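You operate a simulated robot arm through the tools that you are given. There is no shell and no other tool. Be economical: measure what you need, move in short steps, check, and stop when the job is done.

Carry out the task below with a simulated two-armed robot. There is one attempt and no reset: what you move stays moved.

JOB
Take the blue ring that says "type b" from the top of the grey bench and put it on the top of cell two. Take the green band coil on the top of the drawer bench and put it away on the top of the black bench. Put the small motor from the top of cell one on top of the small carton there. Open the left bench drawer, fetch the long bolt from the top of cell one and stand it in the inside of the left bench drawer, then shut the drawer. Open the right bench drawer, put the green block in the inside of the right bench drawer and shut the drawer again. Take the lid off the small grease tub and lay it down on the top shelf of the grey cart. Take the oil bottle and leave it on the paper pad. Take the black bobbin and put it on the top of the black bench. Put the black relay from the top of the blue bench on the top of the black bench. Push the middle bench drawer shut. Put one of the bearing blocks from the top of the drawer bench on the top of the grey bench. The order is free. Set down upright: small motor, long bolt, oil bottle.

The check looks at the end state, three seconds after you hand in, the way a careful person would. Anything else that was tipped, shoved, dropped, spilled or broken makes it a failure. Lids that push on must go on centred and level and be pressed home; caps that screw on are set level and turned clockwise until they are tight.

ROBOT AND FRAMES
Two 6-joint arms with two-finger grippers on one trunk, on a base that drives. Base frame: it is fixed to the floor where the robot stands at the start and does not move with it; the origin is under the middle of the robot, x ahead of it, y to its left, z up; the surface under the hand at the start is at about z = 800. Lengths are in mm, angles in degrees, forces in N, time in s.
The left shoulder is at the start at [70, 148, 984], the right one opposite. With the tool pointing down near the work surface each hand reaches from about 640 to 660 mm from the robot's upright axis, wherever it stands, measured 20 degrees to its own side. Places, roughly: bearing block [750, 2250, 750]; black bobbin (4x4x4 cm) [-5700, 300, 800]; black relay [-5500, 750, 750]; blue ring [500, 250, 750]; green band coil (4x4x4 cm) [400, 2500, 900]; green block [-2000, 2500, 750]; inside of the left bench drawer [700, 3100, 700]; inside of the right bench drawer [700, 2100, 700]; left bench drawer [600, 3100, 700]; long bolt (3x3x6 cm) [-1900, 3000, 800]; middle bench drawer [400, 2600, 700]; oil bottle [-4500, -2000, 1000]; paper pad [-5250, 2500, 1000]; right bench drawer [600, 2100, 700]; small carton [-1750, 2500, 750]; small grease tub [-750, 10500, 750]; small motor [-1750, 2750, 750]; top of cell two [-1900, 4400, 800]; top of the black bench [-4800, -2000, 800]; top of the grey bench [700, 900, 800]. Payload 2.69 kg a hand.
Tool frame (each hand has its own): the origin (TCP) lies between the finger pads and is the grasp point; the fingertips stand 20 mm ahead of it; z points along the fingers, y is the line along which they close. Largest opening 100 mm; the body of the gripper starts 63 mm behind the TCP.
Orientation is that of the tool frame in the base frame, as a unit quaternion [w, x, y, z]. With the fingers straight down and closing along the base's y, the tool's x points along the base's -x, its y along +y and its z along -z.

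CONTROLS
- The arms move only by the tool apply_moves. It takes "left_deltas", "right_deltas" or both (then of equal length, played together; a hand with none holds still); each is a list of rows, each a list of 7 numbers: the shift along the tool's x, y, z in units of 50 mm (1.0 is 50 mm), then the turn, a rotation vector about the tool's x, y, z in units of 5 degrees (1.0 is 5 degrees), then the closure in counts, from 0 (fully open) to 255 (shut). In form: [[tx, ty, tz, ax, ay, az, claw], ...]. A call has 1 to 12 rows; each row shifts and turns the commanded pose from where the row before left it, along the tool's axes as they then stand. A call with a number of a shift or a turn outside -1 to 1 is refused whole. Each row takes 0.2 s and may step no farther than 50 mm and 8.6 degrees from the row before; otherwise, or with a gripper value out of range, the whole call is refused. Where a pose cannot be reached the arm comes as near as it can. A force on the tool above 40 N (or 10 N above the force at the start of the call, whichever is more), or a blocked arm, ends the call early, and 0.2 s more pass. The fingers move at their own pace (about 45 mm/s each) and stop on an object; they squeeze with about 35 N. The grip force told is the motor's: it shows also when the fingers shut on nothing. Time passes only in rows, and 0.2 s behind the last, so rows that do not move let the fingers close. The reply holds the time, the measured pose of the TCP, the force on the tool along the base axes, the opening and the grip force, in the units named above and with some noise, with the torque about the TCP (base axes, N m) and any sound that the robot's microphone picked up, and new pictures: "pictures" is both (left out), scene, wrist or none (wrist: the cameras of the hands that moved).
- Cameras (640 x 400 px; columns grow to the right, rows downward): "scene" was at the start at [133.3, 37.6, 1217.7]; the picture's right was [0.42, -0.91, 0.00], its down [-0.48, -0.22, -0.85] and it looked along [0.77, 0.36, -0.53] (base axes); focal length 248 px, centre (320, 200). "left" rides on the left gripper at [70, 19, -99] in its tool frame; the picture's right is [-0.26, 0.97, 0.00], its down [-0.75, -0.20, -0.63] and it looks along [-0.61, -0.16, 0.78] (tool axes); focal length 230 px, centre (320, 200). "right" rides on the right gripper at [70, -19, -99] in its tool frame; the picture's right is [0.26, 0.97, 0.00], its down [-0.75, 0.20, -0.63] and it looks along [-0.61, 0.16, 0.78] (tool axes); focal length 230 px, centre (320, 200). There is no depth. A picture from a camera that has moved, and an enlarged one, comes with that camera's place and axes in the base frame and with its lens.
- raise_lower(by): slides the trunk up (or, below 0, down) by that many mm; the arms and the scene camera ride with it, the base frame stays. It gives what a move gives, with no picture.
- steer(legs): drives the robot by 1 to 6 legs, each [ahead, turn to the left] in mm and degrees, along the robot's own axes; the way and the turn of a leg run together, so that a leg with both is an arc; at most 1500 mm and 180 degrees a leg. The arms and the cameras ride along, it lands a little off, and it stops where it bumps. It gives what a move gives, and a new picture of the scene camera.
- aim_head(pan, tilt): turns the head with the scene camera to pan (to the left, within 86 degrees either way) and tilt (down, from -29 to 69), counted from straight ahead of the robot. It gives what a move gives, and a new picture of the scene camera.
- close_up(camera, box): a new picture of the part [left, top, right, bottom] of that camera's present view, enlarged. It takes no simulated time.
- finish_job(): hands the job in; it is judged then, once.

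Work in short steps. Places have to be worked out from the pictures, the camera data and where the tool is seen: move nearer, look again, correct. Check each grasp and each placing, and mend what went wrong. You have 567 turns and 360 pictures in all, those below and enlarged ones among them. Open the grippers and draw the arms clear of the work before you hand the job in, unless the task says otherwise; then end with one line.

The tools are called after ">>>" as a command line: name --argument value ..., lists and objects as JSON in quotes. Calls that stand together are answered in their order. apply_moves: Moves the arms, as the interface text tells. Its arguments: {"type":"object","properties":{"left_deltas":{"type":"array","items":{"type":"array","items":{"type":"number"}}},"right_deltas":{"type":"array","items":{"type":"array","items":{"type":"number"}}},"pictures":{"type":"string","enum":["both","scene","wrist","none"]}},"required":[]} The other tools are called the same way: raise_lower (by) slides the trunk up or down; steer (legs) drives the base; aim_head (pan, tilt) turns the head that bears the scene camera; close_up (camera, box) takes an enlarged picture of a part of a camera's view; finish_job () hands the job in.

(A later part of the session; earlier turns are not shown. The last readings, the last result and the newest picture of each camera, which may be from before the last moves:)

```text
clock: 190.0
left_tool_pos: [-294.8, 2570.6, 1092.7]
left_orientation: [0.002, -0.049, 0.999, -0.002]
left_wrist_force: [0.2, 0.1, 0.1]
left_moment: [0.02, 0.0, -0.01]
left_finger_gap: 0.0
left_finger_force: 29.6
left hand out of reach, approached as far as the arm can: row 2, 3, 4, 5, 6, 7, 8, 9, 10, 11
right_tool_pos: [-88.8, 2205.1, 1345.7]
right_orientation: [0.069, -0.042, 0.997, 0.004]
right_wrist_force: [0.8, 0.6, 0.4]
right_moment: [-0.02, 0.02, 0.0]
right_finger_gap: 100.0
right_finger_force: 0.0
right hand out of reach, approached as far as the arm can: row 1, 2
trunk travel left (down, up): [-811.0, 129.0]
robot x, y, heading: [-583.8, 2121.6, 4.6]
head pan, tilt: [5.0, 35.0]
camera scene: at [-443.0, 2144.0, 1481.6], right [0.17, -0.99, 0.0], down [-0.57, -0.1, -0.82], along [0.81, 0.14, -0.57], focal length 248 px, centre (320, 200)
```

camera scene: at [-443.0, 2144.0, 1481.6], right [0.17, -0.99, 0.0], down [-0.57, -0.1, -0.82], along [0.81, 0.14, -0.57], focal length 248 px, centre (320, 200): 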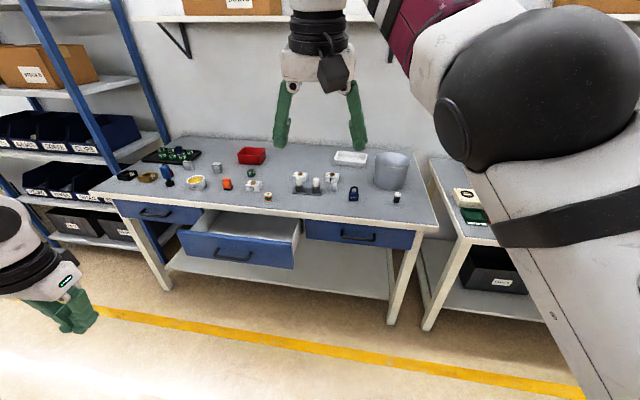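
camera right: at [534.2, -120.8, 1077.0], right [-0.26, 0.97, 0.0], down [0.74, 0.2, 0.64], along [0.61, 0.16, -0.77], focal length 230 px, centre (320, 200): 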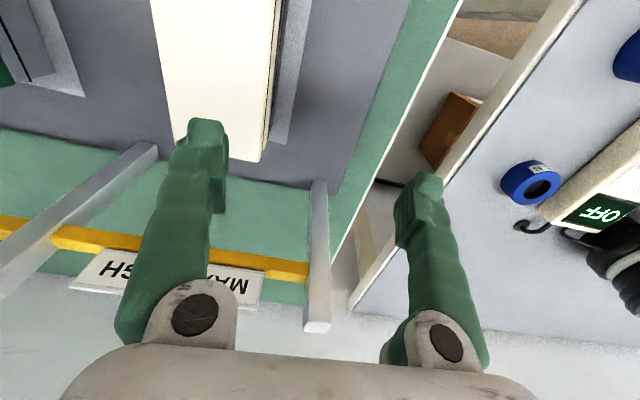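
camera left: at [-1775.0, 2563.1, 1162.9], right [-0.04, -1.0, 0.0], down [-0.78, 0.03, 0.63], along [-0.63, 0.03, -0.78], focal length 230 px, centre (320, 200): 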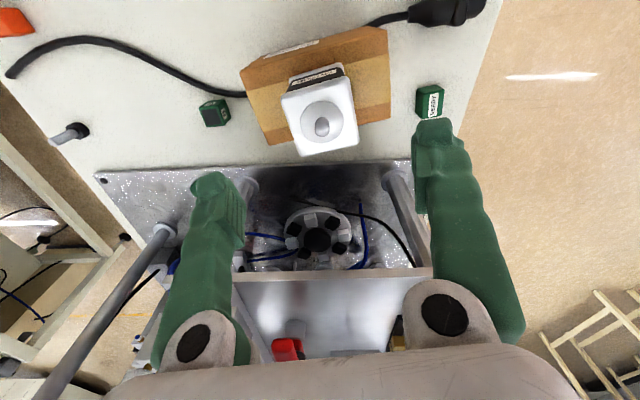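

With that tool yaw the arm's reach shrinks; I return to the yaw that works (≈−50°) and instead tilt the closed fingers 20° forward so the body stays clear of the bench edge.

>>> apply_moves --left_deltas '[[0, 0, 0, 0, 0, -1, 255], [0, 0, 0, 0, 0, -1, 255], [0, 0, 0, 0, 0, -1, 255], [0, 0, 0, 0, 0, -1, 255], [0, 0, 0, 0, 0, -1, 255], [0, 0, 0, 0, 0, -1, 255], [0, 0, 0, 0, 0, -1, 255], [0, 0, 0, 0, 0, -1, 255], [0, 0, 0, 0, 0, -1, 255], [-0.77, -0.4, 0, 0, 0, 0, 255], [-0.77, -0.4, 0, 0, 0, 0, 255], [-0.77, -0.4, 0, 0, 0, 0, 255]]' --pictures "none"

>>> apply_moves --left_deltas '[[0, 0, 0, 0.773, -0.635, 0, 255], [0, 0, 0, 0.773, -0.635, 0, 255], [0, 0, 0, 0.773, -0.635, 0, 255], [0, 0, 0, 0.773, -0.635, 0, 255]]' --pictures "none"

```text
clock: 192.6
left_tool_pos: [-193.1, 2625.1, 1096.9]
left_orientation: [0.0, -0.426, 0.905, -0.003]
left_wrist_force: [0.3, 0.2, 0.3]
left_moment: [0.0, 0.03, 0.01]
left_finger_gap: 0.2
left_finger_force: 29.8
left hand out of reach, approached as far as the arm can: row 12
right_tool_pos: [-89.2, 2206.2, 1345.1]
right_orientation: [0.069, -0.043, 0.997, 0.004]
right_wrist_force: [0.7, 0.9, 1.2]
right_moment: [0.01, 0.02, 0.03]
right_finger_gap: 99.8
right_finger_force: 0.0
trunk travel left (down, up): [-811.0, 129.0]
robot x, y, heading: [-581.4, 2120.0, 4.5]
head pan, tilt: [5.0, 35.0]
```

```text
clock: 193.6
left_tool_pos: [-194.5, 2622.2, 1096.0]
left_orientation: [0.157, -0.421, 0.89, -0.077]
left_wrist_force: [-0.1, -0.5, 0.8]
left_moment: [-0.03, -0.02, 0.0]
left_finger_gap: 0.0
left_finger_force: 29.9
right_tool_pos: [-90.4, 2206.1, 1346.9]
right_orientation: [0.071, -0.042, 0.997, 0.004]
right_wrist_force: [0.3, -0.2, 0.1]
right_moment: [0.03, -0.06, 0.0]
right_finger_gap: 100.0
right_finger_force: 0.0
trunk travel left (down, up): [-811.0, 129.0]
robot x, y, heading: [-583.1, 2121.6, 4.7]
head pan, tilt: [5.0, 35.0]
```

Square the robot up to heading 0, lower the trunk so the fist is at handle height, and drive to just in front of the handle.

>>> steer --legs '[[0, -4.7]]'

>>> raise_lower --by -384

>>> aim_head --pan 30 --tilt 40

```text
clock: 194.4
left_tool_pos: [-156.7, 2594.1, 1094.8]
left_orientation: [0.154, -0.386, 0.905, -0.084]
left_wrist_force: [-0.5, 0.1, 0.3]
left_moment: [-0.06, -0.01, -0.03]
left_finger_gap: 0.2
left_finger_force: 29.7
right_tool_pos: [-88.1, 2171.9, 1348.1]
right_orientation: [0.071, -0.003, 0.997, -0.002]
right_wrist_force: [-0.4, 1.0, -0.2]
right_moment: [-0.04, -0.03, 0.01]
right_finger_gap: 100.0
right_finger_force: 0.0
trunk travel left (down, up): [-811.0, 129.0]
robot x, y, heading: [-584.2, 2125.7, 0.1]
head pan, tilt: [5.0, 35.0]
camera scene: at [-445.2, 2138.1, 1481.8], right [0.09, -1.0, 0.0], down [-0.57, -0.06, -0.82], along [0.82, 0.07, -0.57], focal length 248 px, centre (320, 200)
```

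scene: 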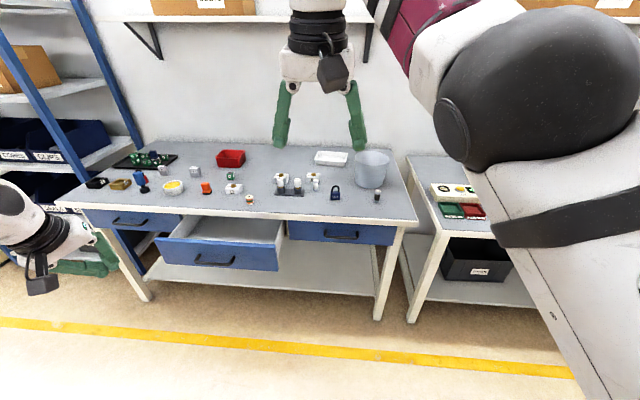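

```text
clock: 198.1
left_tool_pos: [-155.2, 2588.8, 712.1]
left_orientation: [0.154, -0.386, 0.906, -0.081]
left_wrist_force: [-0.5, 0.3, 0.3]
left_moment: [0.04, -0.02, -0.01]
left_finger_gap: 0.0
left_finger_force: 29.6
right_tool_pos: [-85.1, 2166.1, 962.4]
right_orientation: [0.07, -0.004, 0.998, 0.001]
right_wrist_force: [-0.3, -0.4, 0.5]
right_moment: [-0.02, -0.01, 0.0]
right_finger_gap: 99.9
right_finger_force: 0.0
trunk travel left (down, up): [-427.0, 513.0]
robot x, y, heading: [-583.8, 2127.9, 0.2]
head pan, tilt: [5.0, 35.0]
```

```text
clock: 199.0
left_tool_pos: [-155.7, 2589.6, 712.7]
left_orientation: [0.153, -0.386, 0.906, -0.083]
left_wrist_force: [0.4, -0.4, 0.8]
left_moment: [-0.01, 0.0, -0.03]
left_finger_gap: 0.0
left_finger_force: 29.2
right_tool_pos: [-84.3, 2166.5, 963.5]
right_orientation: [0.071, -0.004, 0.997, 0.001]
right_wrist_force: [0.0, 0.0, 0.4]
right_moment: [0.04, 0.03, 0.02]
right_finger_gap: 100.2
right_finger_force: 0.0
trunk travel left (down, up): [-427.0, 513.0]
robot x, y, heading: [-581.8, 2124.1, 0.3]
head pan, tilt: [30.0, 40.0]
camera scene: at [-456.7, 2167.2, 1090.0], right [0.5, -0.87, 0.0], down [-0.56, -0.32, -0.77], along [0.66, 0.38, -0.64], focal length 248 px, centre (320, 200)
```

scene: 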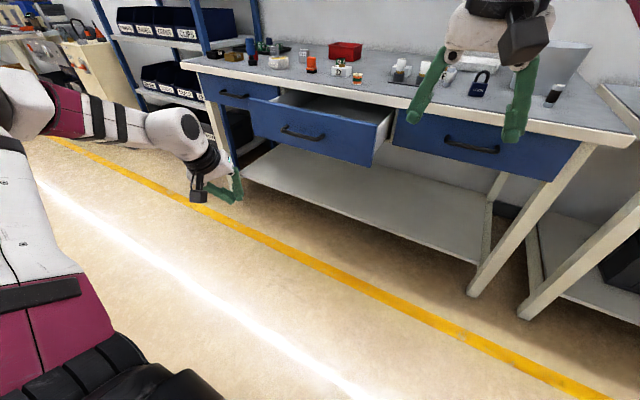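

The fist is at handle height in front of the drawer. Drive forward to near contact.

>>> steer --legs '[[290, 0]]'

```text
clock: 201.0
left_tool_pos: [134.9, 2589.1, 711.4]
left_orientation: [0.153, -0.384, 0.907, -0.083]
left_wrist_force: [0.0, -0.4, 0.1]
left_moment: [0.01, 0.01, -0.01]
left_finger_gap: 0.1
left_finger_force: 29.7
right_tool_pos: [203.5, 2165.1, 962.3]
right_orientation: [0.07, -0.001, 0.998, 0.001]
right_wrist_force: [0.5, 0.8, 0.4]
right_moment: [0.0, 0.03, 0.01]
right_finger_gap: 100.0
right_finger_force: 0.1
trunk travel left (down, up): [-427.0, 513.0]
robot x, y, heading: [-289.2, 2126.3, -0.2]
head pan, tilt: [30.0, 40.0]
camera scene: at [-167.6, 2167.1, 1090.0], right [0.5, -0.87, 0.0], down [-0.56, -0.32, -0.77], along [0.66, 0.38, -0.64], focal length 248 px, centre (320, 200)
```

scene: 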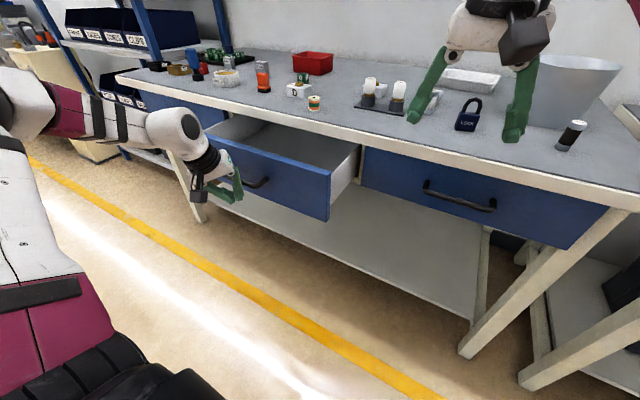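

Continue forward 100 mm to engage the handle.

>>> steer --legs '[[100, 0]]'

```text
clock: 202.2
left_tool_pos: [233.5, 2588.4, 711.7]
left_orientation: [0.153, -0.385, 0.907, -0.082]
left_wrist_force: [1.2, -0.1, -0.8]
left_moment: [0.02, 0.0, -0.02]
left_finger_gap: 0.1
left_finger_force: 29.8
right_tool_pos: [303.8, 2164.0, 962.7]
right_orientation: [0.072, -0.002, 0.997, 0.0]
right_wrist_force: [0.8, 0.3, -0.6]
right_moment: [0.02, 0.04, -0.01]
right_finger_gap: 99.7
right_finger_force: 0.0
trunk travel left (down, up): [-427.0, 513.0]
robot x, y, heading: [-195.2, 2125.1, -0.0]
head pan, tilt: [30.0, 40.0]
camera scene: at [-67.6, 2167.0, 1090.0], right [0.5, -0.87, 0.0], down [-0.56, -0.32, -0.77], along [0.66, 0.38, -0.64], focal length 248 px, centre (320, 200)
```

scene: 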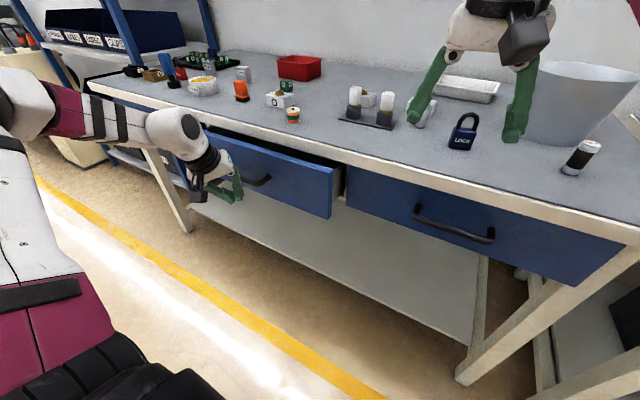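

The drawer is sliding in smoothly. Push on 80 mm.

>>> steer --legs '[[80, 0]]'

```text
clock: 203.2
left_tool_pos: [314.5, 2588.8, 712.0]
left_orientation: [0.154, -0.386, 0.906, -0.083]
left_wrist_force: [-0.8, 0.0, -0.2]
left_moment: [-0.01, 0.0, -0.01]
left_finger_gap: 0.0
left_finger_force: 29.4
right_tool_pos: [384.7, 2166.8, 961.4]
right_orientation: [0.071, -0.002, 0.998, 0.0]
right_wrist_force: [-0.2, -0.4, -0.3]
right_moment: [0.06, 0.03, 0.03]
right_finger_gap: 100.0
right_finger_force: 0.1
trunk travel left (down, up): [-427.0, 513.0]
robot x, y, heading: [-111.6, 2127.1, 0.1]
head pan, tilt: [30.0, 40.0]
camera scene: at [12.1, 2167.3, 1090.0], right [0.5, -0.86, 0.0], down [-0.56, -0.32, -0.77], along [0.66, 0.38, -0.64], focal length 248 px, centre (320, 200)
```

scene: 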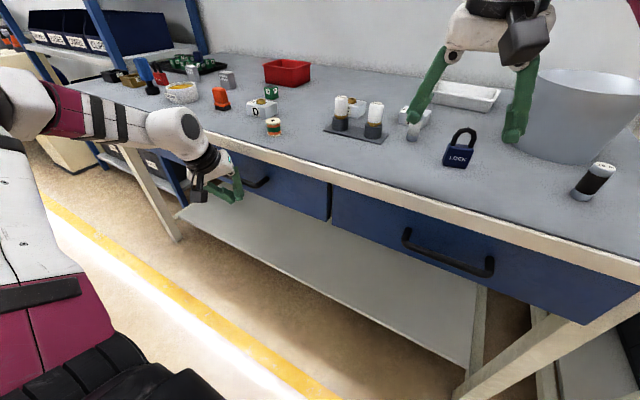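

Nearly flush; nudge 15 mm more and check closely.

>>> steer --legs '[[15, 0]]'

>>> close_up --camera "scene" --box '[180, 130, 460, 290]'

```text
clock: 204.5
left_tool_pos: [319.6, 2587.2, 709.5]
left_orientation: [0.144, -0.384, 0.909, -0.081]
left_wrist_force: [-19.8, 1.3, 5.0]
left_moment: [-0.1, -0.55, -0.15]
left_finger_gap: 0.2
left_finger_force: 29.1
right_tool_pos: [396.9, 2167.3, 965.5]
right_orientation: [0.071, -0.003, 0.998, 0.001]
right_wrist_force: [0.3, -0.7, -0.6]
right_moment: [0.01, 0.02, 0.03]
right_finger_gap: 100.3
right_finger_force: 0.1
trunk travel left (down, up): [-427.0, 513.0]
robot x, y, heading: [-98.8, 2128.0, 1.1]
head pan, tilt: [30.0, 40.0]
stopped in leg 1: the force on the tool passed its limit at 41 N (the readings are from after the stop); the commanded pose is now the measured one
camera scene: at [21.4, 2168.9, 1090.5], right [0.52, -0.85, 0.0], down [-0.55, -0.33, -0.77], along [0.66, 0.4, -0.64], focal length 248 px, centre (320, 200)
```

scene: 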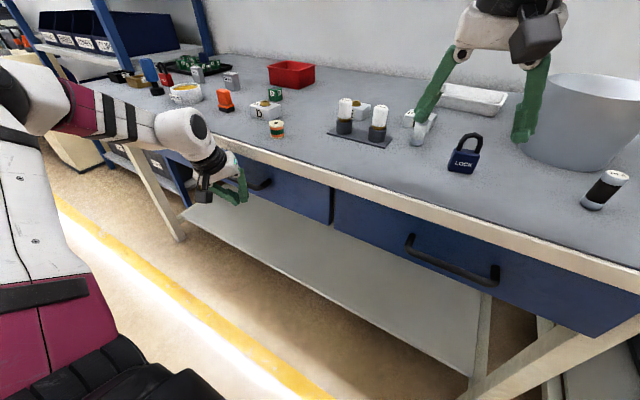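

```text
2.29 times, centred on (320, 210) of scene
camera zoom: at [21.4, 2168.9, 1090.5], right [0.52, -0.85, 0.0], down [-0.55, -0.33, -0.77], along [0.66, 0.4, -0.64], focal length 568 px, centre (320, 177)
```

zoom: 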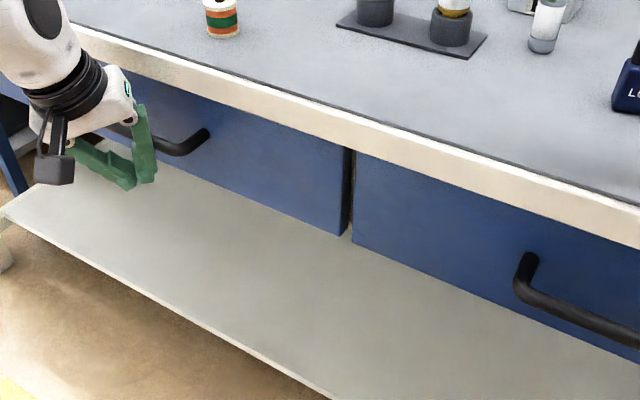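

The middle drawer is shut (flush, 41 N stop). Triangulation gives bench surface ≈833 and handles at z≈747. Back off, then set the left tool horizontal (pointing +x, closing vertically) to grip handles.

>>> steer --legs '[[-300, 0], [0, -1]]'

>>> apply_moves --left_deltas '[[0, 0, 0, 0, 0, -1, 0], [0, 0, 0, 0, 0, -1, 0], [0, 0, 0, 0, 0, -1, 0], [0, 0, 0, 0, 0, -1, 0], [0, 0, 0, 0, 0, -1, 0], [0, 0, 0, 0, 0, -1, 0], [0, 0, 0, 0, 0, -1, 0], [0, 0, 0, 0, 0, -1, 0], [0, 0, 0, 0, 0, -1, 0]]' --pictures "none"

>>> apply_moves --left_deltas '[[0, -0.35, 0, 1, 0, 0, 0], [0, -0.35, 0, 1, 0, 0, 0], [0, -0.35, 0, 1, 0, 0, 0], [0, -0.35, 0, 1, 0, 0, 0], [0, -0.35, 0, 1, 0, 0, 0], [0, -0.35, 0, 1, 0, 0, 0], [0, -0.35, 0, 1, 0, 0, 0], [0, -0.35, 0, 1, 0, 0, 0], [0, -0.35, 0, 1, 0, 0, 0], [0, -0.35, 0, 1, 0, 0, 0], [0, -0.35, 0, 1, 0, 0, 0], [0, -0.35, 0, 1, 0, 0, 0]]' --pictures "none"

```text
clock: 206.9
left_tool_pos: [28.9, 2576.5, 707.7]
left_orientation: [0.144, -0.376, 0.912, -0.083]
left_wrist_force: [0.1, -0.4, 0.0]
left_moment: [0.02, 0.02, 0.0]
left_finger_gap: 0.0
left_finger_force: 29.2
right_tool_pos: [96.9, 2153.2, 963.7]
right_orientation: [0.069, 0.005, 0.998, -0.001]
right_wrist_force: [-0.6, -0.3, 0.2]
right_moment: [-0.01, -0.03, -0.03]
right_finger_gap: 100.2
right_finger_force: 0.0
trunk travel left (down, up): [-427.0, 513.0]
robot x, y, heading: [-404.2, 2121.8, 0.1]
head pan, tilt: [30.0, 40.0]
camera scene: at [-277.4, 2162.7, 1090.0], right [0.5, -0.87, 0.0], down [-0.56, -0.32, -0.77], along [0.66, 0.38, -0.64], focal length 248 px, centre (320, 200)
```

scene: 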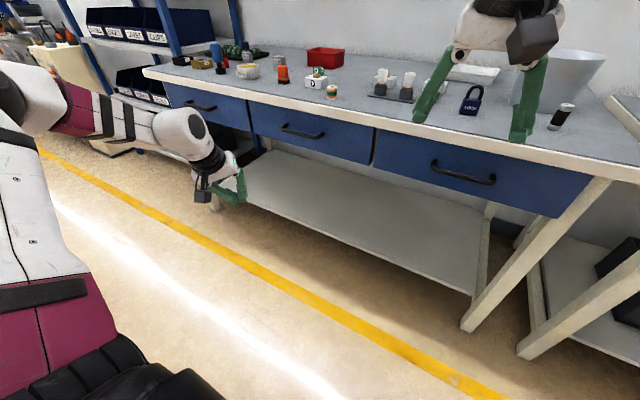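

```text
clock: 208.9
left_tool_pos: [28.6, 2575.4, 708.2]
left_orientation: [0.102, -0.697, 0.697, -0.133]
left_wrist_force: [0.2, 0.7, -0.6]
left_moment: [0.03, -0.01, 0.0]
left_finger_gap: 99.9
left_finger_force: 0.1
right_tool_pos: [97.0, 2152.6, 963.2]
right_orientation: [0.068, 0.006, 0.998, -0.001]
right_wrist_force: [-0.4, 0.4, -0.3]
right_moment: [-0.02, 0.01, 0.03]
right_finger_gap: 100.1
right_finger_force: 0.1
trunk travel left (down, up): [-427.0, 513.0]
robot x, y, heading: [-400.5, 2120.2, 0.2]
head pan, tilt: [30.0, 40.0]
```

```text
clock: 211.5
left_tool_pos: [117.7, 2593.6, 846.9]
left_orientation: [-0.437, 0.552, -0.538, 0.464]
left_wrist_force: [-0.5, -0.1, 0.0]
left_moment: [0.0, -0.01, 0.04]
left_finger_gap: 100.0
left_finger_force: 0.1
left hand out of reach, approached as far as the arm can: row 6, 7, 8, 9, 10
right_tool_pos: [96.9, 2154.5, 963.8]
right_orientation: [0.068, 0.006, 0.998, -0.001]
right_wrist_force: [0.8, 0.1, -0.4]
right_moment: [-0.01, -0.01, 0.03]
right_finger_gap: 99.9
right_finger_force: 0.1
trunk travel left (down, up): [-427.0, 513.0]
robot x, y, heading: [-404.5, 2122.2, -0.2]
head pan, tilt: [30.0, 40.0]
```

Nearly horizontal. Two more tilt rows, then move the hand down 60 mm.

>>> apply_moves --left_deltas '[[0, -0.2, 0, 1, 0, 0, 0], [0, -0.2, 0, 1, 0, 0, 0], [0, 0.6, 0, 0.1, 0, 0, 0], [0, 0.6, 0, 0, 0, 0, 0]]' --pictures "both"

```text
clock: 212.5
left_tool_pos: [123.9, 2591.9, 797.6]
left_orientation: [-0.486, 0.51, -0.494, 0.51]
left_wrist_force: [0.3, 0.8, 0.9]
left_moment: [0.0, -0.01, 0.02]
left_finger_gap: 99.9
left_finger_force: 0.3
left hand out of reach, approached as far as the arm can: row 2
right_tool_pos: [97.6, 2153.4, 963.5]
right_orientation: [0.069, 0.005, 0.998, -0.001]
right_wrist_force: [0.1, -0.3, -0.3]
right_moment: [-0.02, 0.04, -0.03]
right_finger_gap: 99.9
right_finger_force: 0.0
trunk travel left (down, up): [-427.0, 513.0]
robot x, y, heading: [-400.3, 2117.4, 0.1]
head pan, tilt: [30.0, 40.0]
camera scene: at [-277.2, 2162.4, 1090.0], right [0.5, -0.87, 0.0], down [-0.56, -0.32, -0.77], along [0.66, 0.38, -0.64], focal length 248 px, centre (320, 200)
camera left: at [26.0, 2521.6, 784.9], right [-0.01, 0.22, -0.98], down [-0.62, 0.76, 0.17], along [0.78, 0.61, 0.13], focal length 230 px, centre (320, 200)
```

scene: 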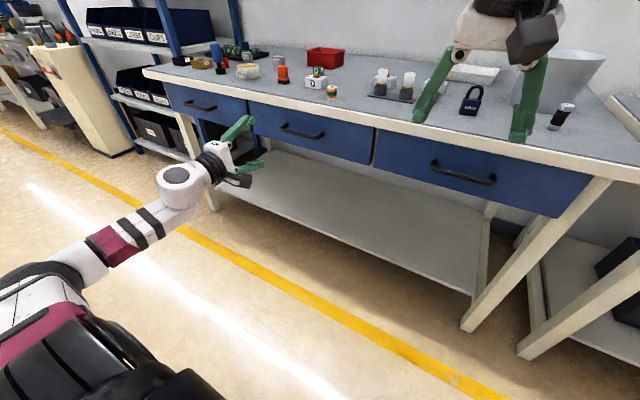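
left: 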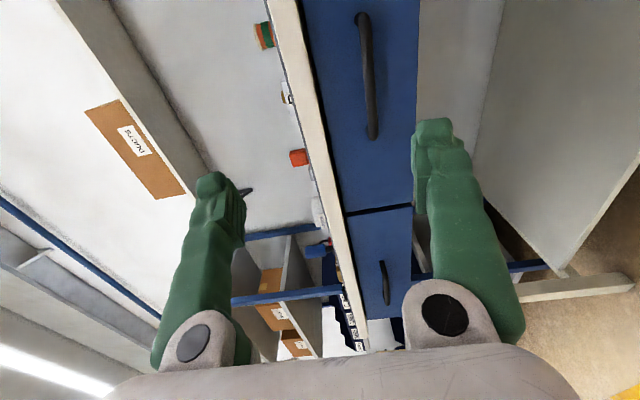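

The hand is horizontal; handles are at z≈739, left one at y≈3072. Move the robot over to face the left drawer and lower to handle height.

>>> steer --legs '[[0, 90], [480, 0], [0, -90]]'

>>> raise_lower --by -58

>>> apply_moves --left_deltas '[[0, 0, 0, 0, 0, 0, 0]]' --pictures "wrist"

```text
clock: 213.5
left_tool_pos: [100.6, 2616.7, 798.7]
left_orientation: [-0.495, 0.523, -0.481, 0.5]
left_wrist_force: [0.4, -0.6, 0.3]
left_moment: [-0.03, 0.02, -0.01]
left_finger_gap: 99.8
left_finger_force: 0.1
right_tool_pos: [92.3, 2177.7, 963.3]
right_orientation: [0.069, -0.017, 0.997, 0.002]
right_wrist_force: [-0.2, 0.4, -0.1]
right_moment: [-0.02, -0.03, -0.03]
right_finger_gap: 100.0
right_finger_force: 0.0
trunk travel left (down, up): [-427.0, 513.0]
robot x, y, heading: [-404.5, 2122.0, 2.4]
head pan, tilt: [30.0, 40.0]
stopped in leg 1: the robot was blocked; the commanded pose is now the measured one
camera scene: at [-279.8, 2168.1, 1090.0], right [0.54, -0.84, 0.0], down [-0.54, -0.35, -0.77], along [0.65, 0.41, -0.64], focal length 248 px, centre (320, 200)
```

scene: 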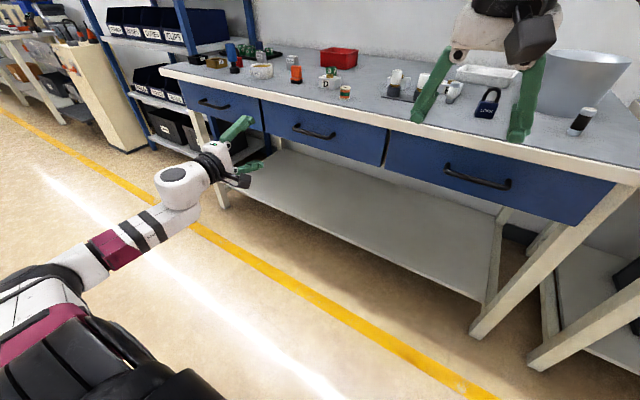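

```text
clock: 214.5
left_tool_pos: [100.2, 2614.3, 740.4]
left_orientation: [-0.496, 0.522, -0.481, 0.5]
left_wrist_force: [0.1, 0.3, 0.7]
left_moment: [0.01, 0.03, 0.03]
left_finger_gap: 99.8
left_finger_force: 0.1
right_tool_pos: [93.8, 2174.8, 906.0]
right_orientation: [0.069, -0.017, 0.997, 0.001]
right_wrist_force: [0.1, -0.3, -0.2]
right_moment: [-0.02, 0.01, 0.01]
right_finger_gap: 100.0
right_finger_force: 0.1
trunk travel left (down, up): [-369.0, 571.0]
robot x, y, heading: [-400.5, 2118.6, 2.6]
head pan, tilt: [30.0, 40.0]
```

```text
clock: 214.9
left_tool_pos: [101.4, 2615.1, 741.5]
left_orientation: [-0.496, 0.521, -0.481, 0.501]
left_wrist_force: [-0.8, 1.0, 1.1]
left_moment: [-0.02, -0.03, 0.01]
left_finger_gap: 100.1
left_finger_force: 0.0
right_tool_pos: [94.4, 2176.5, 905.0]
right_orientation: [0.07, -0.018, 0.997, 0.001]
right_wrist_force: [0.2, -0.3, -0.5]
right_moment: [0.0, 0.01, 0.0]
right_finger_gap: 99.8
right_finger_force: 0.1
trunk travel left (down, up): [-369.0, 571.0]
robot x, y, heading: [-404.9, 2119.3, 2.6]
head pan, tilt: [30.0, 40.0]
camera left: at [6.7, 2540.5, 727.2], right [-0.02, 0.21, -0.98], down [-0.66, 0.74, 0.17], along [0.76, 0.64, 0.13], focal length 230 px, centre (320, 200)
```

left: 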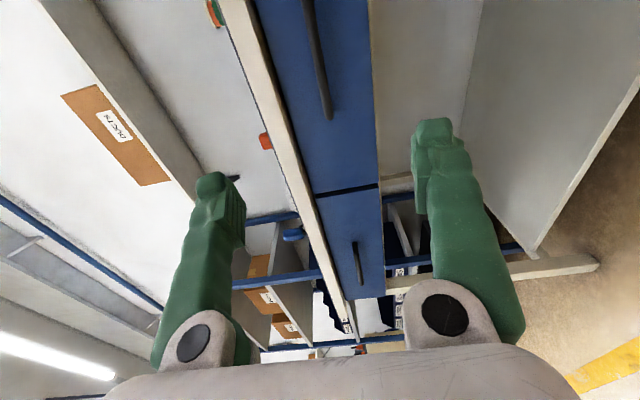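

The robot was blocked when turning left. I look to the left/behind to find why.

>>> aim_head --pan 86 --tilt 45

>>> aim_head --pan -80 --tilt 45

```text
clock: 216.1
left_tool_pos: [101.3, 2614.8, 740.8]
left_orientation: [-0.496, 0.522, -0.481, 0.5]
left_wrist_force: [0.4, 0.4, -0.3]
left_moment: [0.0, -0.02, 0.02]
left_finger_gap: 100.1
left_finger_force: 0.1
right_tool_pos: [94.2, 2175.9, 906.2]
right_orientation: [0.069, -0.018, 0.997, 0.001]
right_wrist_force: [-0.1, 0.0, -0.1]
right_moment: [0.02, 0.03, -0.01]
right_finger_gap: 100.0
right_finger_force: 0.1
trunk travel left (down, up): [-369.0, 571.0]
robot x, y, heading: [-404.4, 2122.5, 2.4]
head pan, tilt: [85.9, 45.0]
camera scene: at [-348.8, 2202.9, 1024.8], right [1.0, -0.03, 0.0], down [-0.02, -0.71, -0.71], along [0.02, 0.71, -0.71], focal length 248 px, centre (320, 200)
```

scene: 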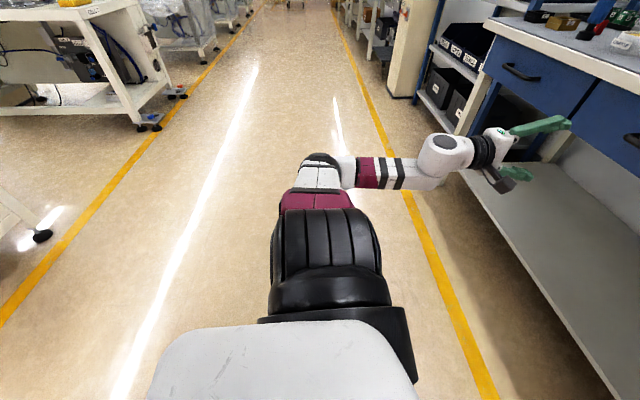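

```text
clock: 218.7
left_tool_pos: [101.5, 2615.2, 741.2]
left_orientation: [-0.495, 0.523, -0.482, 0.5]
left_wrist_force: [0.7, -0.2, -0.5]
left_moment: [0.0, -0.01, 0.02]
left_finger_gap: 100.0
left_finger_force: 0.1
right_tool_pos: [93.5, 2176.2, 904.7]
right_orientation: [0.069, -0.018, 0.997, 0.001]
right_wrist_force: [-0.1, 0.4, 0.0]
right_moment: [0.02, -0.03, 0.0]
right_finger_gap: 100.0
right_finger_force: 0.0
trunk travel left (down, up): [-369.0, 571.0]
robot x, y, heading: [-401.4, 2120.5, 2.7]
head pan, tilt: [-80.0, 45.0]
camera scene: at [-333.5, 2042.2, 1024.8], right [-0.98, -0.22, 0.0], down [-0.15, 0.69, -0.71], along [0.15, -0.69, -0.71], focal length 248 px, centre (320, 200)
```

scene: 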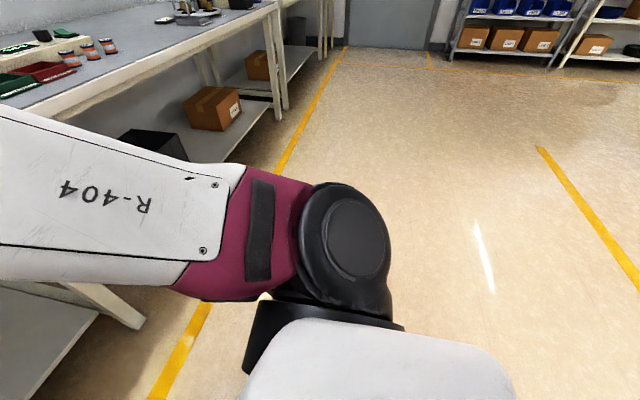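

Nothing obvious near. Try a small turn left again to see if it is still blocked.

>>> steer --legs '[[-150, 0], [0, 20]]'

```text
clock: 221.3
left_tool_pos: [-254.7, 2752.6, 740.8]
left_orientation: [-0.575, 0.599, -0.382, 0.405]
left_wrist_force: [-0.5, 0.4, 0.0]
left_moment: [-0.04, 0.02, -0.01]
left_finger_gap: 99.7
left_finger_force: 0.0
right_tool_pos: [-108.2, 2340.7, 906.5]
right_orientation: [0.068, -0.193, 0.979, 0.014]
right_wrist_force: [0.2, 0.2, -0.2]
right_moment: [0.01, -0.02, -0.01]
right_finger_gap: 100.0
right_finger_force: 0.1
trunk travel left (down, up): [-369.0, 571.0]
robot x, y, heading: [-555.8, 2109.5, 23.4]
head pan, tilt: [-80.0, 45.0]
stopped in leg 2: the robot was blocked; the commanded pose is now the measured one
camera scene: at [-462.0, 2064.2, 1024.8], right [-0.84, -0.55, 0.0], down [-0.39, 0.59, -0.71], along [0.39, -0.59, -0.71], focal length 248 px, centre (320, 200)
```

scene: 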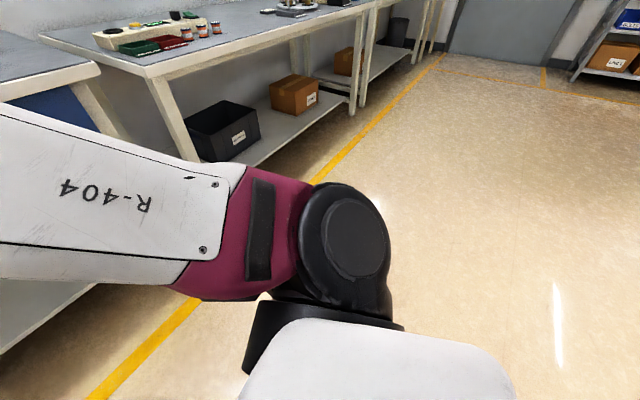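

It did turn about 20°. Continue turning left to face +y and drive along.

>>> steer --legs '[[0, 66]]'

```text
clock: 222.3
left_tool_pos: [-295.2, 2771.0, 740.4]
left_orientation: [-0.589, 0.61, -0.364, 0.387]
left_wrist_force: [0.1, 0.1, -0.1]
left_moment: [-0.02, -0.01, -0.02]
left_finger_gap: 99.9
left_finger_force: 0.0
right_tool_pos: [-122.9, 2366.8, 906.5]
right_orientation: [0.068, -0.223, 0.972, 0.016]
right_wrist_force: [0.1, -0.1, 0.3]
right_moment: [0.01, 0.0, 0.02]
right_finger_gap: 99.9
right_finger_force: 0.0
trunk travel left (down, up): [-369.0, 571.0]
robot x, y, heading: [-554.0, 2115.4, 26.6]
head pan, tilt: [-80.0, 45.0]
stopped in leg 1: the robot was blocked; the commanded pose is now the measured one
camera scene: at [-460.1, 2070.1, 1024.9], right [-0.81, -0.59, 0.0], down [-0.42, 0.57, -0.71], along [0.42, -0.57, -0.71], focal length 248 px, centre (320, 200)
```

scene: 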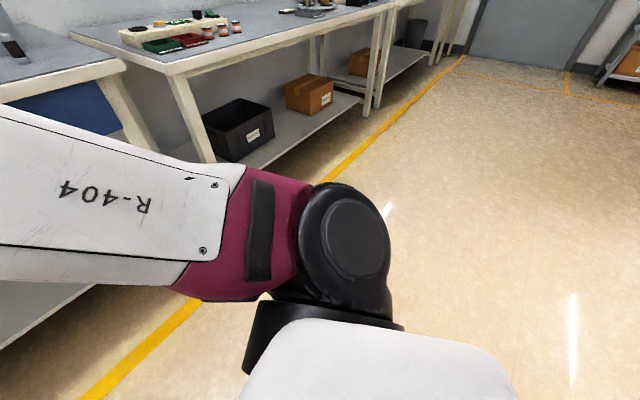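

Raise the trunk and retry the turn, to see if the low posture is the cause.

>>> raise_lower --by 150

>>> steer --legs '[[0, 63]]'

```text
clock: 224.1
left_tool_pos: [-294.1, 2770.7, 891.2]
left_orientation: [-0.588, 0.611, -0.364, 0.386]
left_wrist_force: [-0.2, 0.1, -0.6]
left_moment: [0.01, -0.01, -0.05]
left_finger_gap: 99.8
left_finger_force: 0.1
right_tool_pos: [-122.6, 2367.3, 1055.3]
right_orientation: [0.068, -0.222, 0.972, 0.016]
right_wrist_force: [-0.5, -0.2, -0.2]
right_moment: [0.0, 0.0, 0.0]
right_finger_gap: 100.0
right_finger_force: 0.2
trunk travel left (down, up): [-519.0, 421.0]
robot x, y, heading: [-556.3, 2112.4, 26.3]
head pan, tilt: [-80.0, 45.0]
```

```text
clock: 227.3
left_tool_pos: [-1018.8, 2647.0, 890.6]
left_orientation: [-0.703, 0.711, 0.007, 0.025]
left_wrist_force: [0.5, 1.4, -0.1]
left_moment: [0.02, 0.02, 0.0]
left_finger_gap: 99.7
left_finger_force: 0.1
right_tool_pos: [-580.5, 2612.3, 1056.7]
right_orientation: [0.05, -0.696, 0.715, 0.049]
right_wrist_force: [0.8, -0.4, 0.4]
right_moment: [-0.02, -0.01, 0.0]
right_finger_gap: 99.9
right_finger_force: 0.1
trunk travel left (down, up): [-519.0, 421.0]
robot x, y, heading: [-556.9, 2111.7, 89.2]
head pan, tilt: [-80.0, 45.0]
stopped in leg 1: the robot was blocked; the commanded pose is now the measured one
camera scene: at [-472.1, 2175.3, 1174.9], right [0.16, -0.99, 0.0], down [-0.7, -0.11, -0.71], along [0.7, 0.11, -0.71], focal length 248 px, centre (320, 200)
```

scene: 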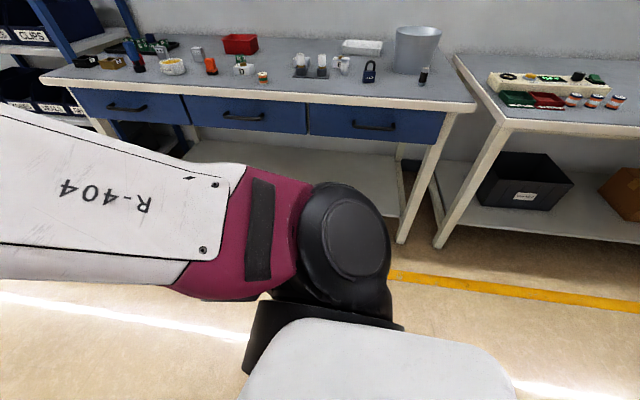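

It turned. Now drive along +y and turn back to face the bench.

>>> steer --legs '[[482, 0]]'

>>> steer --legs '[[0, -89.2]]'

```text
clock: 230.2
left_tool_pos: [-1012.1, 3131.3, 890.6]
left_orientation: [-0.703, 0.711, 0.007, 0.023]
left_wrist_force: [-0.1, 0.0, -0.6]
left_moment: [0.01, 0.0, -0.01]
left_finger_gap: 100.1
left_finger_force: 0.2
right_tool_pos: [-574.0, 3097.1, 1054.9]
right_orientation: [0.05, -0.696, 0.715, 0.049]
right_wrist_force: [0.0, 0.9, -0.8]
right_moment: [-0.02, 0.0, 0.01]
right_finger_gap: 100.1
right_finger_force: 0.1
trunk travel left (down, up): [-519.0, 421.0]
robot x, y, heading: [-547.7, 2597.9, 89.3]
head pan, tilt: [-80.0, 45.0]
camera scene: at [-464.4, 2661.0, 1174.8], right [0.16, -0.99, 0.0], down [-0.7, -0.11, -0.71], along [0.7, 0.11, -0.71], focal length 248 px, centre (320, 200)
```

scene: 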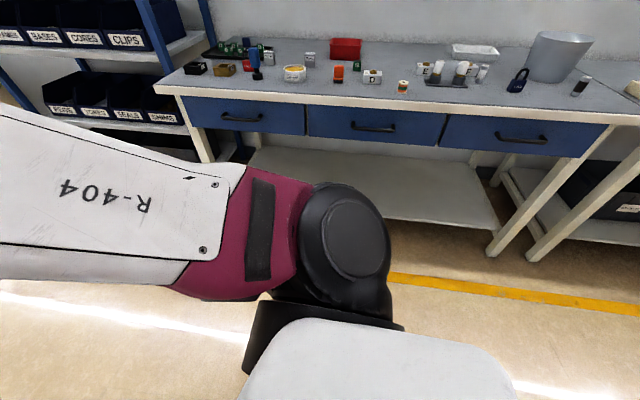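

```text
clock: 234.4
left_tool_pos: [-19.9, 3069.5, 890.6]
left_orientation: [-0.483, 0.51, -0.496, 0.51]
left_wrist_force: [0.1, -0.6, 0.1]
left_moment: [0.0, -0.01, 0.01]
left_finger_gap: 100.1
left_finger_force: 0.2
right_tool_pos: [-47.1, 2631.9, 1056.3]
right_orientation: [0.069, 0.007, 0.998, 0.0]
right_wrist_force: [0.5, -0.3, -0.4]
right_moment: [-0.02, 0.0, -0.01]
right_finger_gap: 100.0
right_finger_force: 0.0
trunk travel left (down, up): [-519.0, 421.0]
robot x, y, heading: [-548.6, 2599.0, -0.0]
head pan, tilt: [-80.0, 45.0]
camera scene: at [-480.9, 2517.9, 1174.8], right [-0.99, -0.17, 0.0], down [-0.12, 0.7, -0.71], along [0.12, -0.7, -0.71], focal length 248 px, centre (320, 200)
```

scene: 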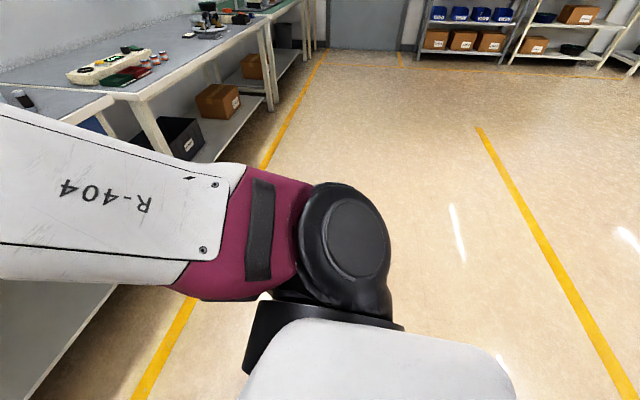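

In position facing the left drawer. Lower to handle height and look.

>>> raise_lower --by -150

>>> steer --legs '[[200, 0]]'

>>> apply_moves --left_deltas '[[0, 0, 0, 0, 0, 0, 0]]' --pictures "wrist"

>>> aim_head --pan 40 --tilt 30

```text
clock: 236.1
left_tool_pos: [-20.1, 3070.5, 741.6]
left_orientation: [-0.484, 0.51, -0.495, 0.511]
left_wrist_force: [0.2, 0.7, 0.6]
left_moment: [0.0, -0.01, 0.01]
left_finger_gap: 99.6
left_finger_force: 0.1
right_tool_pos: [-47.7, 2630.3, 906.2]
right_orientation: [0.07, 0.006, 0.998, 0.0]
right_wrist_force: [-0.2, 0.3, -0.1]
right_moment: [-0.01, -0.01, 0.0]
right_finger_gap: 100.1
right_finger_force: 0.0
trunk travel left (down, up): [-369.0, 571.0]
robot x, y, heading: [-549.6, 2599.9, -0.1]
head pan, tilt: [-80.0, 45.0]
```

```text
clock: 237.7
left_tool_pos: [178.9, 3068.9, 740.9]
left_orientation: [-0.484, 0.511, -0.494, 0.51]
left_wrist_force: [0.1, 0.3, 0.6]
left_moment: [0.04, 0.0, -0.03]
left_finger_gap: 99.8
left_finger_force: 0.0
right_tool_pos: [151.6, 2630.7, 905.4]
right_orientation: [0.069, 0.007, 0.998, -0.001]
right_wrist_force: [0.2, 0.5, -0.4]
right_moment: [-0.01, 0.0, -0.02]
right_finger_gap: 100.0
right_finger_force: 0.0
trunk travel left (down, up): [-369.0, 571.0]
robot x, y, heading: [-349.5, 2594.8, -0.1]
head pan, tilt: [-80.0, 45.0]
camera scene: at [-281.2, 2517.6, 1024.8], right [-0.98, -0.17, 0.0], down [-0.12, 0.7, -0.71], along [0.12, -0.7, -0.71], focal length 248 px, centre (320, 200)
```

scene: 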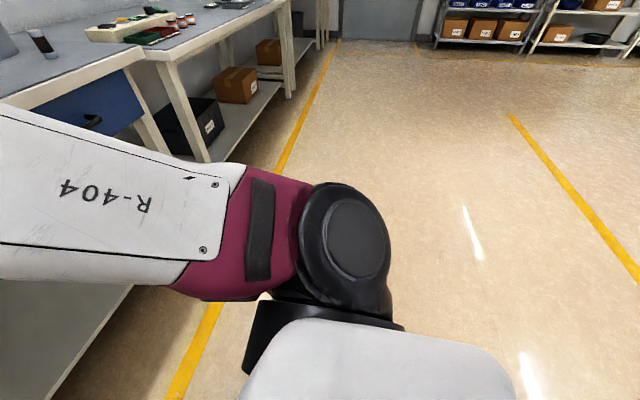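

```text
clock: 238.1
left_tool_pos: [179.7, 3070.2, 741.7]
left_orientation: [-0.484, 0.51, -0.495, 0.51]
left_wrist_force: [1.1, 1.2, -0.5]
left_moment: [0.01, -0.01, -0.03]
left_finger_gap: 100.3
left_finger_force: 0.1
right_tool_pos: [152.8, 2631.7, 905.7]
right_orientation: [0.07, 0.007, 0.998, 0.0]
right_wrist_force: [-0.7, 1.1, 0.0]
right_moment: [0.0, -0.01, -0.02]
right_finger_gap: 100.0
right_finger_force: 0.0
trunk travel left (down, up): [-369.0, 571.0]
robot x, y, heading: [-351.2, 2598.8, -0.1]
head pan, tilt: [-80.0, 45.0]
camera left: at [81.4, 2999.9, 727.3], right [-0.01, 0.22, -0.98], down [-0.62, 0.77, 0.18], along [0.79, 0.61, 0.13], focal length 230 px, centre (320, 200)
```

left: 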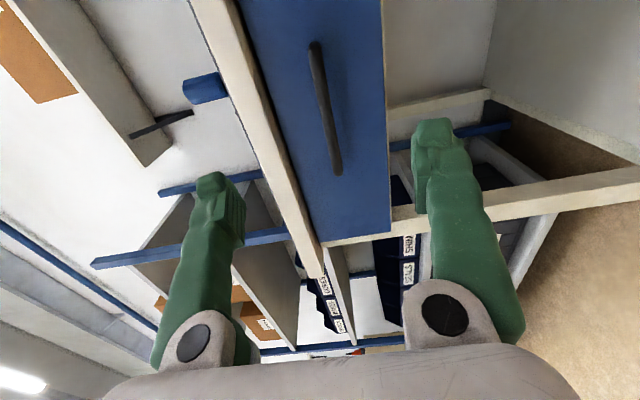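

```text
clock: 240.1
left_tool_pos: [178.5, 3070.1, 741.9]
left_orientation: [-0.484, 0.511, -0.494, 0.51]
left_wrist_force: [0.3, 0.3, 1.0]
left_moment: [0.02, 0.03, -0.02]
left_finger_gap: 100.2
left_finger_force: 0.0
right_tool_pos: [151.3, 2631.6, 906.0]
right_orientation: [0.07, 0.006, 0.998, -0.001]
right_wrist_force: [-0.5, -0.2, 0.1]
right_moment: [-0.02, 0.0, -0.01]
right_finger_gap: 100.0
right_finger_force: 0.0
trunk travel left (down, up): [-369.0, 571.0]
robot x, y, heading: [-350.2, 2594.5, 0.1]
head pan, tilt: [40.0, 30.0]
camera scene: at [-226.6, 2655.7, 1047.4], right [0.64, -0.77, 0.0], down [-0.38, -0.32, -0.87], along [0.66, 0.56, -0.5], focal length 248 px, centre (320, 200)
```

scene: 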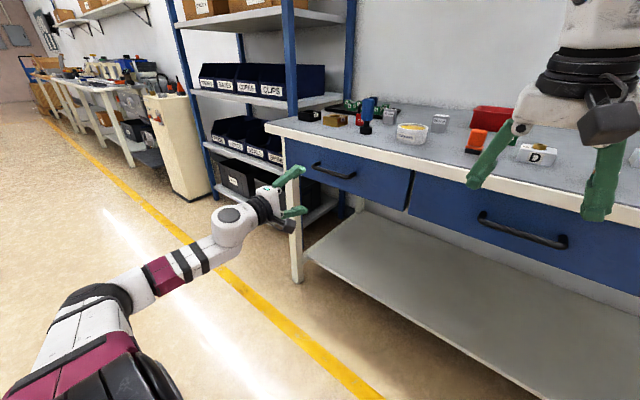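

The bar is at z≈735, y≈3019–3160. Partly close the fingers (50 mm) so the upper one clears the bench lip, lower 6 mm, and drive forward 150.

>>> apply_moves --left_deltas '[[0, 0.12, 0, 0, 0, 0, 128], [0, 0, 0, 0, 0, 0, 128], [0, 0, 0, 0, 0, 0, 128]]' --pictures "none"

>>> steer --legs '[[145, 0]]'

>>> apply_moves --left_deltas '[[0, 0, 0, 0, 0, 0, 128]]' --pictures "wrist"

```text
clock: 240.9
left_tool_pos: [177.7, 3068.6, 733.2]
left_orientation: [-0.485, 0.51, -0.495, 0.51]
left_wrist_force: [0.2, -0.2, -0.1]
left_moment: [0.01, -0.03, 0.01]
left_finger_gap: 50.0
left_finger_force: 0.1
right_tool_pos: [151.8, 2631.5, 905.6]
right_orientation: [0.07, 0.007, 0.998, 0.0]
right_wrist_force: [-0.4, -0.1, 0.1]
right_moment: [0.01, 0.01, -0.01]
right_finger_gap: 99.9
right_finger_force: 0.1
trunk travel left (down, up): [-369.0, 571.0]
robot x, y, heading: [-345.3, 2600.2, -0.0]
head pan, tilt: [40.0, 30.0]
```

```text
clock: 242.3
left_tool_pos: [323.2, 3069.1, 733.6]
left_orientation: [-0.483, 0.511, -0.495, 0.51]
left_wrist_force: [-0.3, -0.5, 0.3]
left_moment: [0.02, 0.0, 0.06]
left_finger_gap: 49.7
left_finger_force: 0.0
right_tool_pos: [296.4, 2631.5, 905.1]
right_orientation: [0.069, 0.007, 0.998, -0.001]
right_wrist_force: [-0.4, -0.3, -0.6]
right_moment: [0.0, 0.01, 0.01]
right_finger_gap: 99.6
right_finger_force: 0.1
trunk travel left (down, up): [-369.0, 571.0]
robot x, y, heading: [-203.4, 2596.9, -0.3]
head pan, tilt: [40.0, 30.0]
camera scene: at [-81.4, 2655.7, 1047.3], right [0.64, -0.77, 0.0], down [-0.38, -0.32, -0.87], along [0.66, 0.56, -0.5], focal length 248 px, centre (320, 200)
```

scene: 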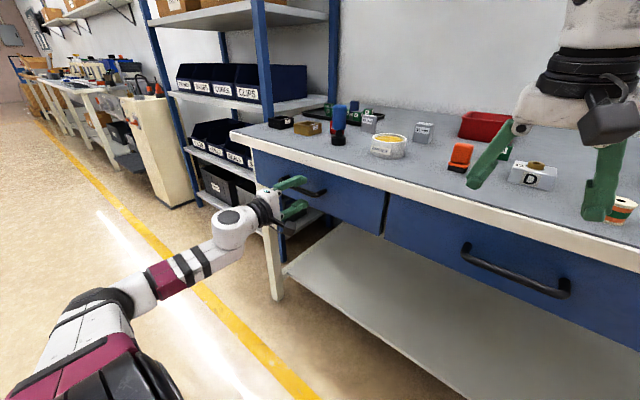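

```text
clock: 242.7
left_tool_pos: [322.6, 3069.8, 734.0]
left_orientation: [-0.484, 0.511, -0.494, 0.51]
left_wrist_force: [-0.6, -0.9, 0.6]
left_moment: [0.0, 0.01, -0.01]
left_finger_gap: 49.9
left_finger_force: 0.1
right_tool_pos: [296.2, 2631.3, 905.1]
right_orientation: [0.07, 0.007, 0.998, -0.001]
right_wrist_force: [-1.1, 0.2, -0.4]
right_moment: [-0.01, 0.01, -0.01]
right_finger_gap: 99.8
right_finger_force: 0.0
trunk travel left (down, up): [-369.0, 571.0]
robot x, y, heading: [-202.6, 2594.8, 0.1]
head pan, tilt: [40.0, 30.0]
camera left: at [225.1, 2999.9, 721.1], right [-0.01, 0.22, -0.98], down [-0.62, 0.76, 0.18], along [0.78, 0.61, 0.13], focal length 230 px, centre (320, 200)
```

left: 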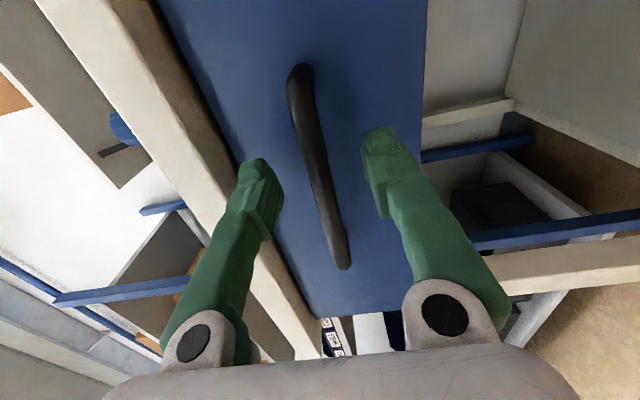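

The bar lies at the fingertips; advance 17 mm and close on it.

>>> steer --legs '[[17, 0]]'

>>> apply_moves --left_deltas '[[0, 0, 0, 0, 0, 0, 200], [0, 0, 0, 0, 0, 0, 255], [0, 0, 0, 0, 0, 0, 255], [0, 0, 0, 0, 0, 0, 255], [0, 0, 0, 0, 0, 0, 255]]' --pictures "wrist"

```text
clock: 243.4
left_tool_pos: [339.4, 3068.9, 734.7]
left_orientation: [-0.483, 0.511, -0.495, 0.51]
left_wrist_force: [0.2, 0.2, -0.4]
left_moment: [-0.01, -0.01, -0.03]
left_finger_gap: 49.7
left_finger_force: 0.1
right_tool_pos: [313.7, 2630.9, 905.8]
right_orientation: [0.069, 0.007, 0.998, 0.0]
right_wrist_force: [-0.6, 0.3, 0.2]
right_moment: [-0.01, 0.04, -0.01]
right_finger_gap: 100.1
right_finger_force: 0.1
trunk travel left (down, up): [-369.0, 571.0]
robot x, y, heading: [-190.7, 2595.4, 0.0]
head pan, tilt: [40.0, 30.0]
camera scene: at [-64.7, 2655.7, 1047.3], right [0.64, -0.77, 0.0], down [-0.38, -0.32, -0.87], along [0.66, 0.56, -0.5], focal length 248 px, centre (320, 200)
```

scene: 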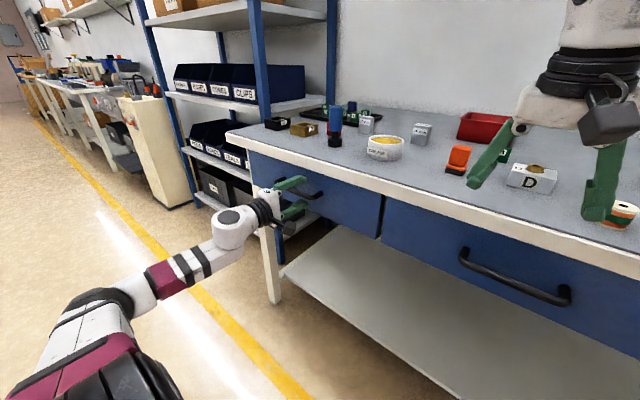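

```text
clock: 244.6
left_tool_pos: [341.1, 3069.7, 735.7]
left_orientation: [-0.485, 0.511, -0.495, 0.509]
left_wrist_force: [1.4, 2.2, 1.3]
left_moment: [0.91, 0.02, -0.01]
left_finger_gap: 5.7
left_finger_force: 34.8
right_tool_pos: [313.8, 2631.5, 905.8]
right_orientation: [0.069, 0.006, 0.998, 0.0]
right_wrist_force: [-0.3, -0.3, -0.3]
right_moment: [0.03, -0.01, 0.01]
right_finger_gap: 100.1
right_finger_force: 0.1
trunk travel left (down, up): [-369.0, 571.0]
robot x, y, heading: [-183.7, 2597.3, -0.2]
head pan, tilt: [40.0, 30.0]
camera left: at [242.0, 3000.1, 721.1], right [-0.01, 0.22, -0.98], down [-0.62, 0.76, 0.18], along [0.78, 0.61, 0.13], focal length 230 px, centre (320, 200)
```

left: 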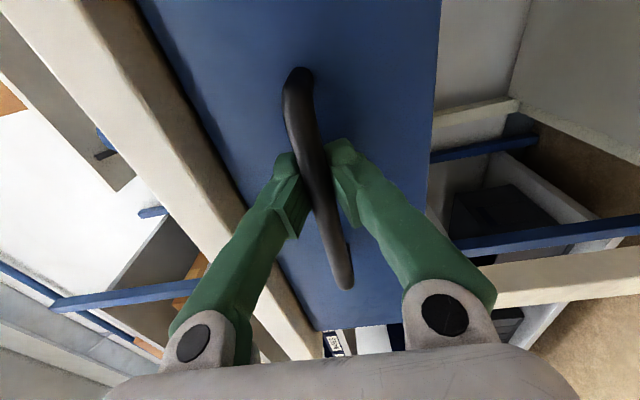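

The bar is gripped. Pull back 80 mm and check that the drawer follows.

>>> steer --legs '[[-80, 0]]'

```text
clock: 245.7
left_tool_pos: [258.2, 3070.0, 734.7]
left_orientation: [-0.484, 0.51, -0.494, 0.511]
left_wrist_force: [0.1, 0.0, -2.2]
left_moment: [0.83, 0.05, 0.04]
left_finger_gap: 6.0
left_finger_force: 34.2
right_tool_pos: [231.9, 2631.7, 905.4]
right_orientation: [0.069, 0.007, 0.998, 0.0]
right_wrist_force: [0.2, 0.3, -0.6]
right_moment: [0.02, -0.02, 0.04]
right_finger_gap: 99.9
right_finger_force: 0.0
trunk travel left (down, up): [-369.0, 571.0]
robot x, y, heading: [-271.8, 2596.4, 0.0]
head pan, tilt: [40.0, 30.0]
camera scene: at [-146.7, 2655.4, 1047.4], right [0.64, -0.77, 0.0], down [-0.38, -0.32, -0.87], along [0.66, 0.56, -0.5], focal length 248 px, centre (320, 200)
```

scene: 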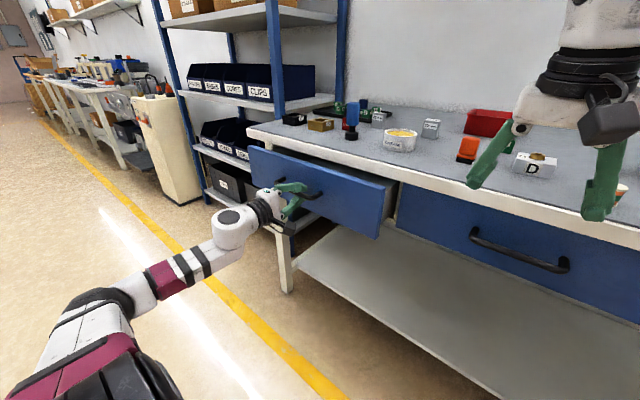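

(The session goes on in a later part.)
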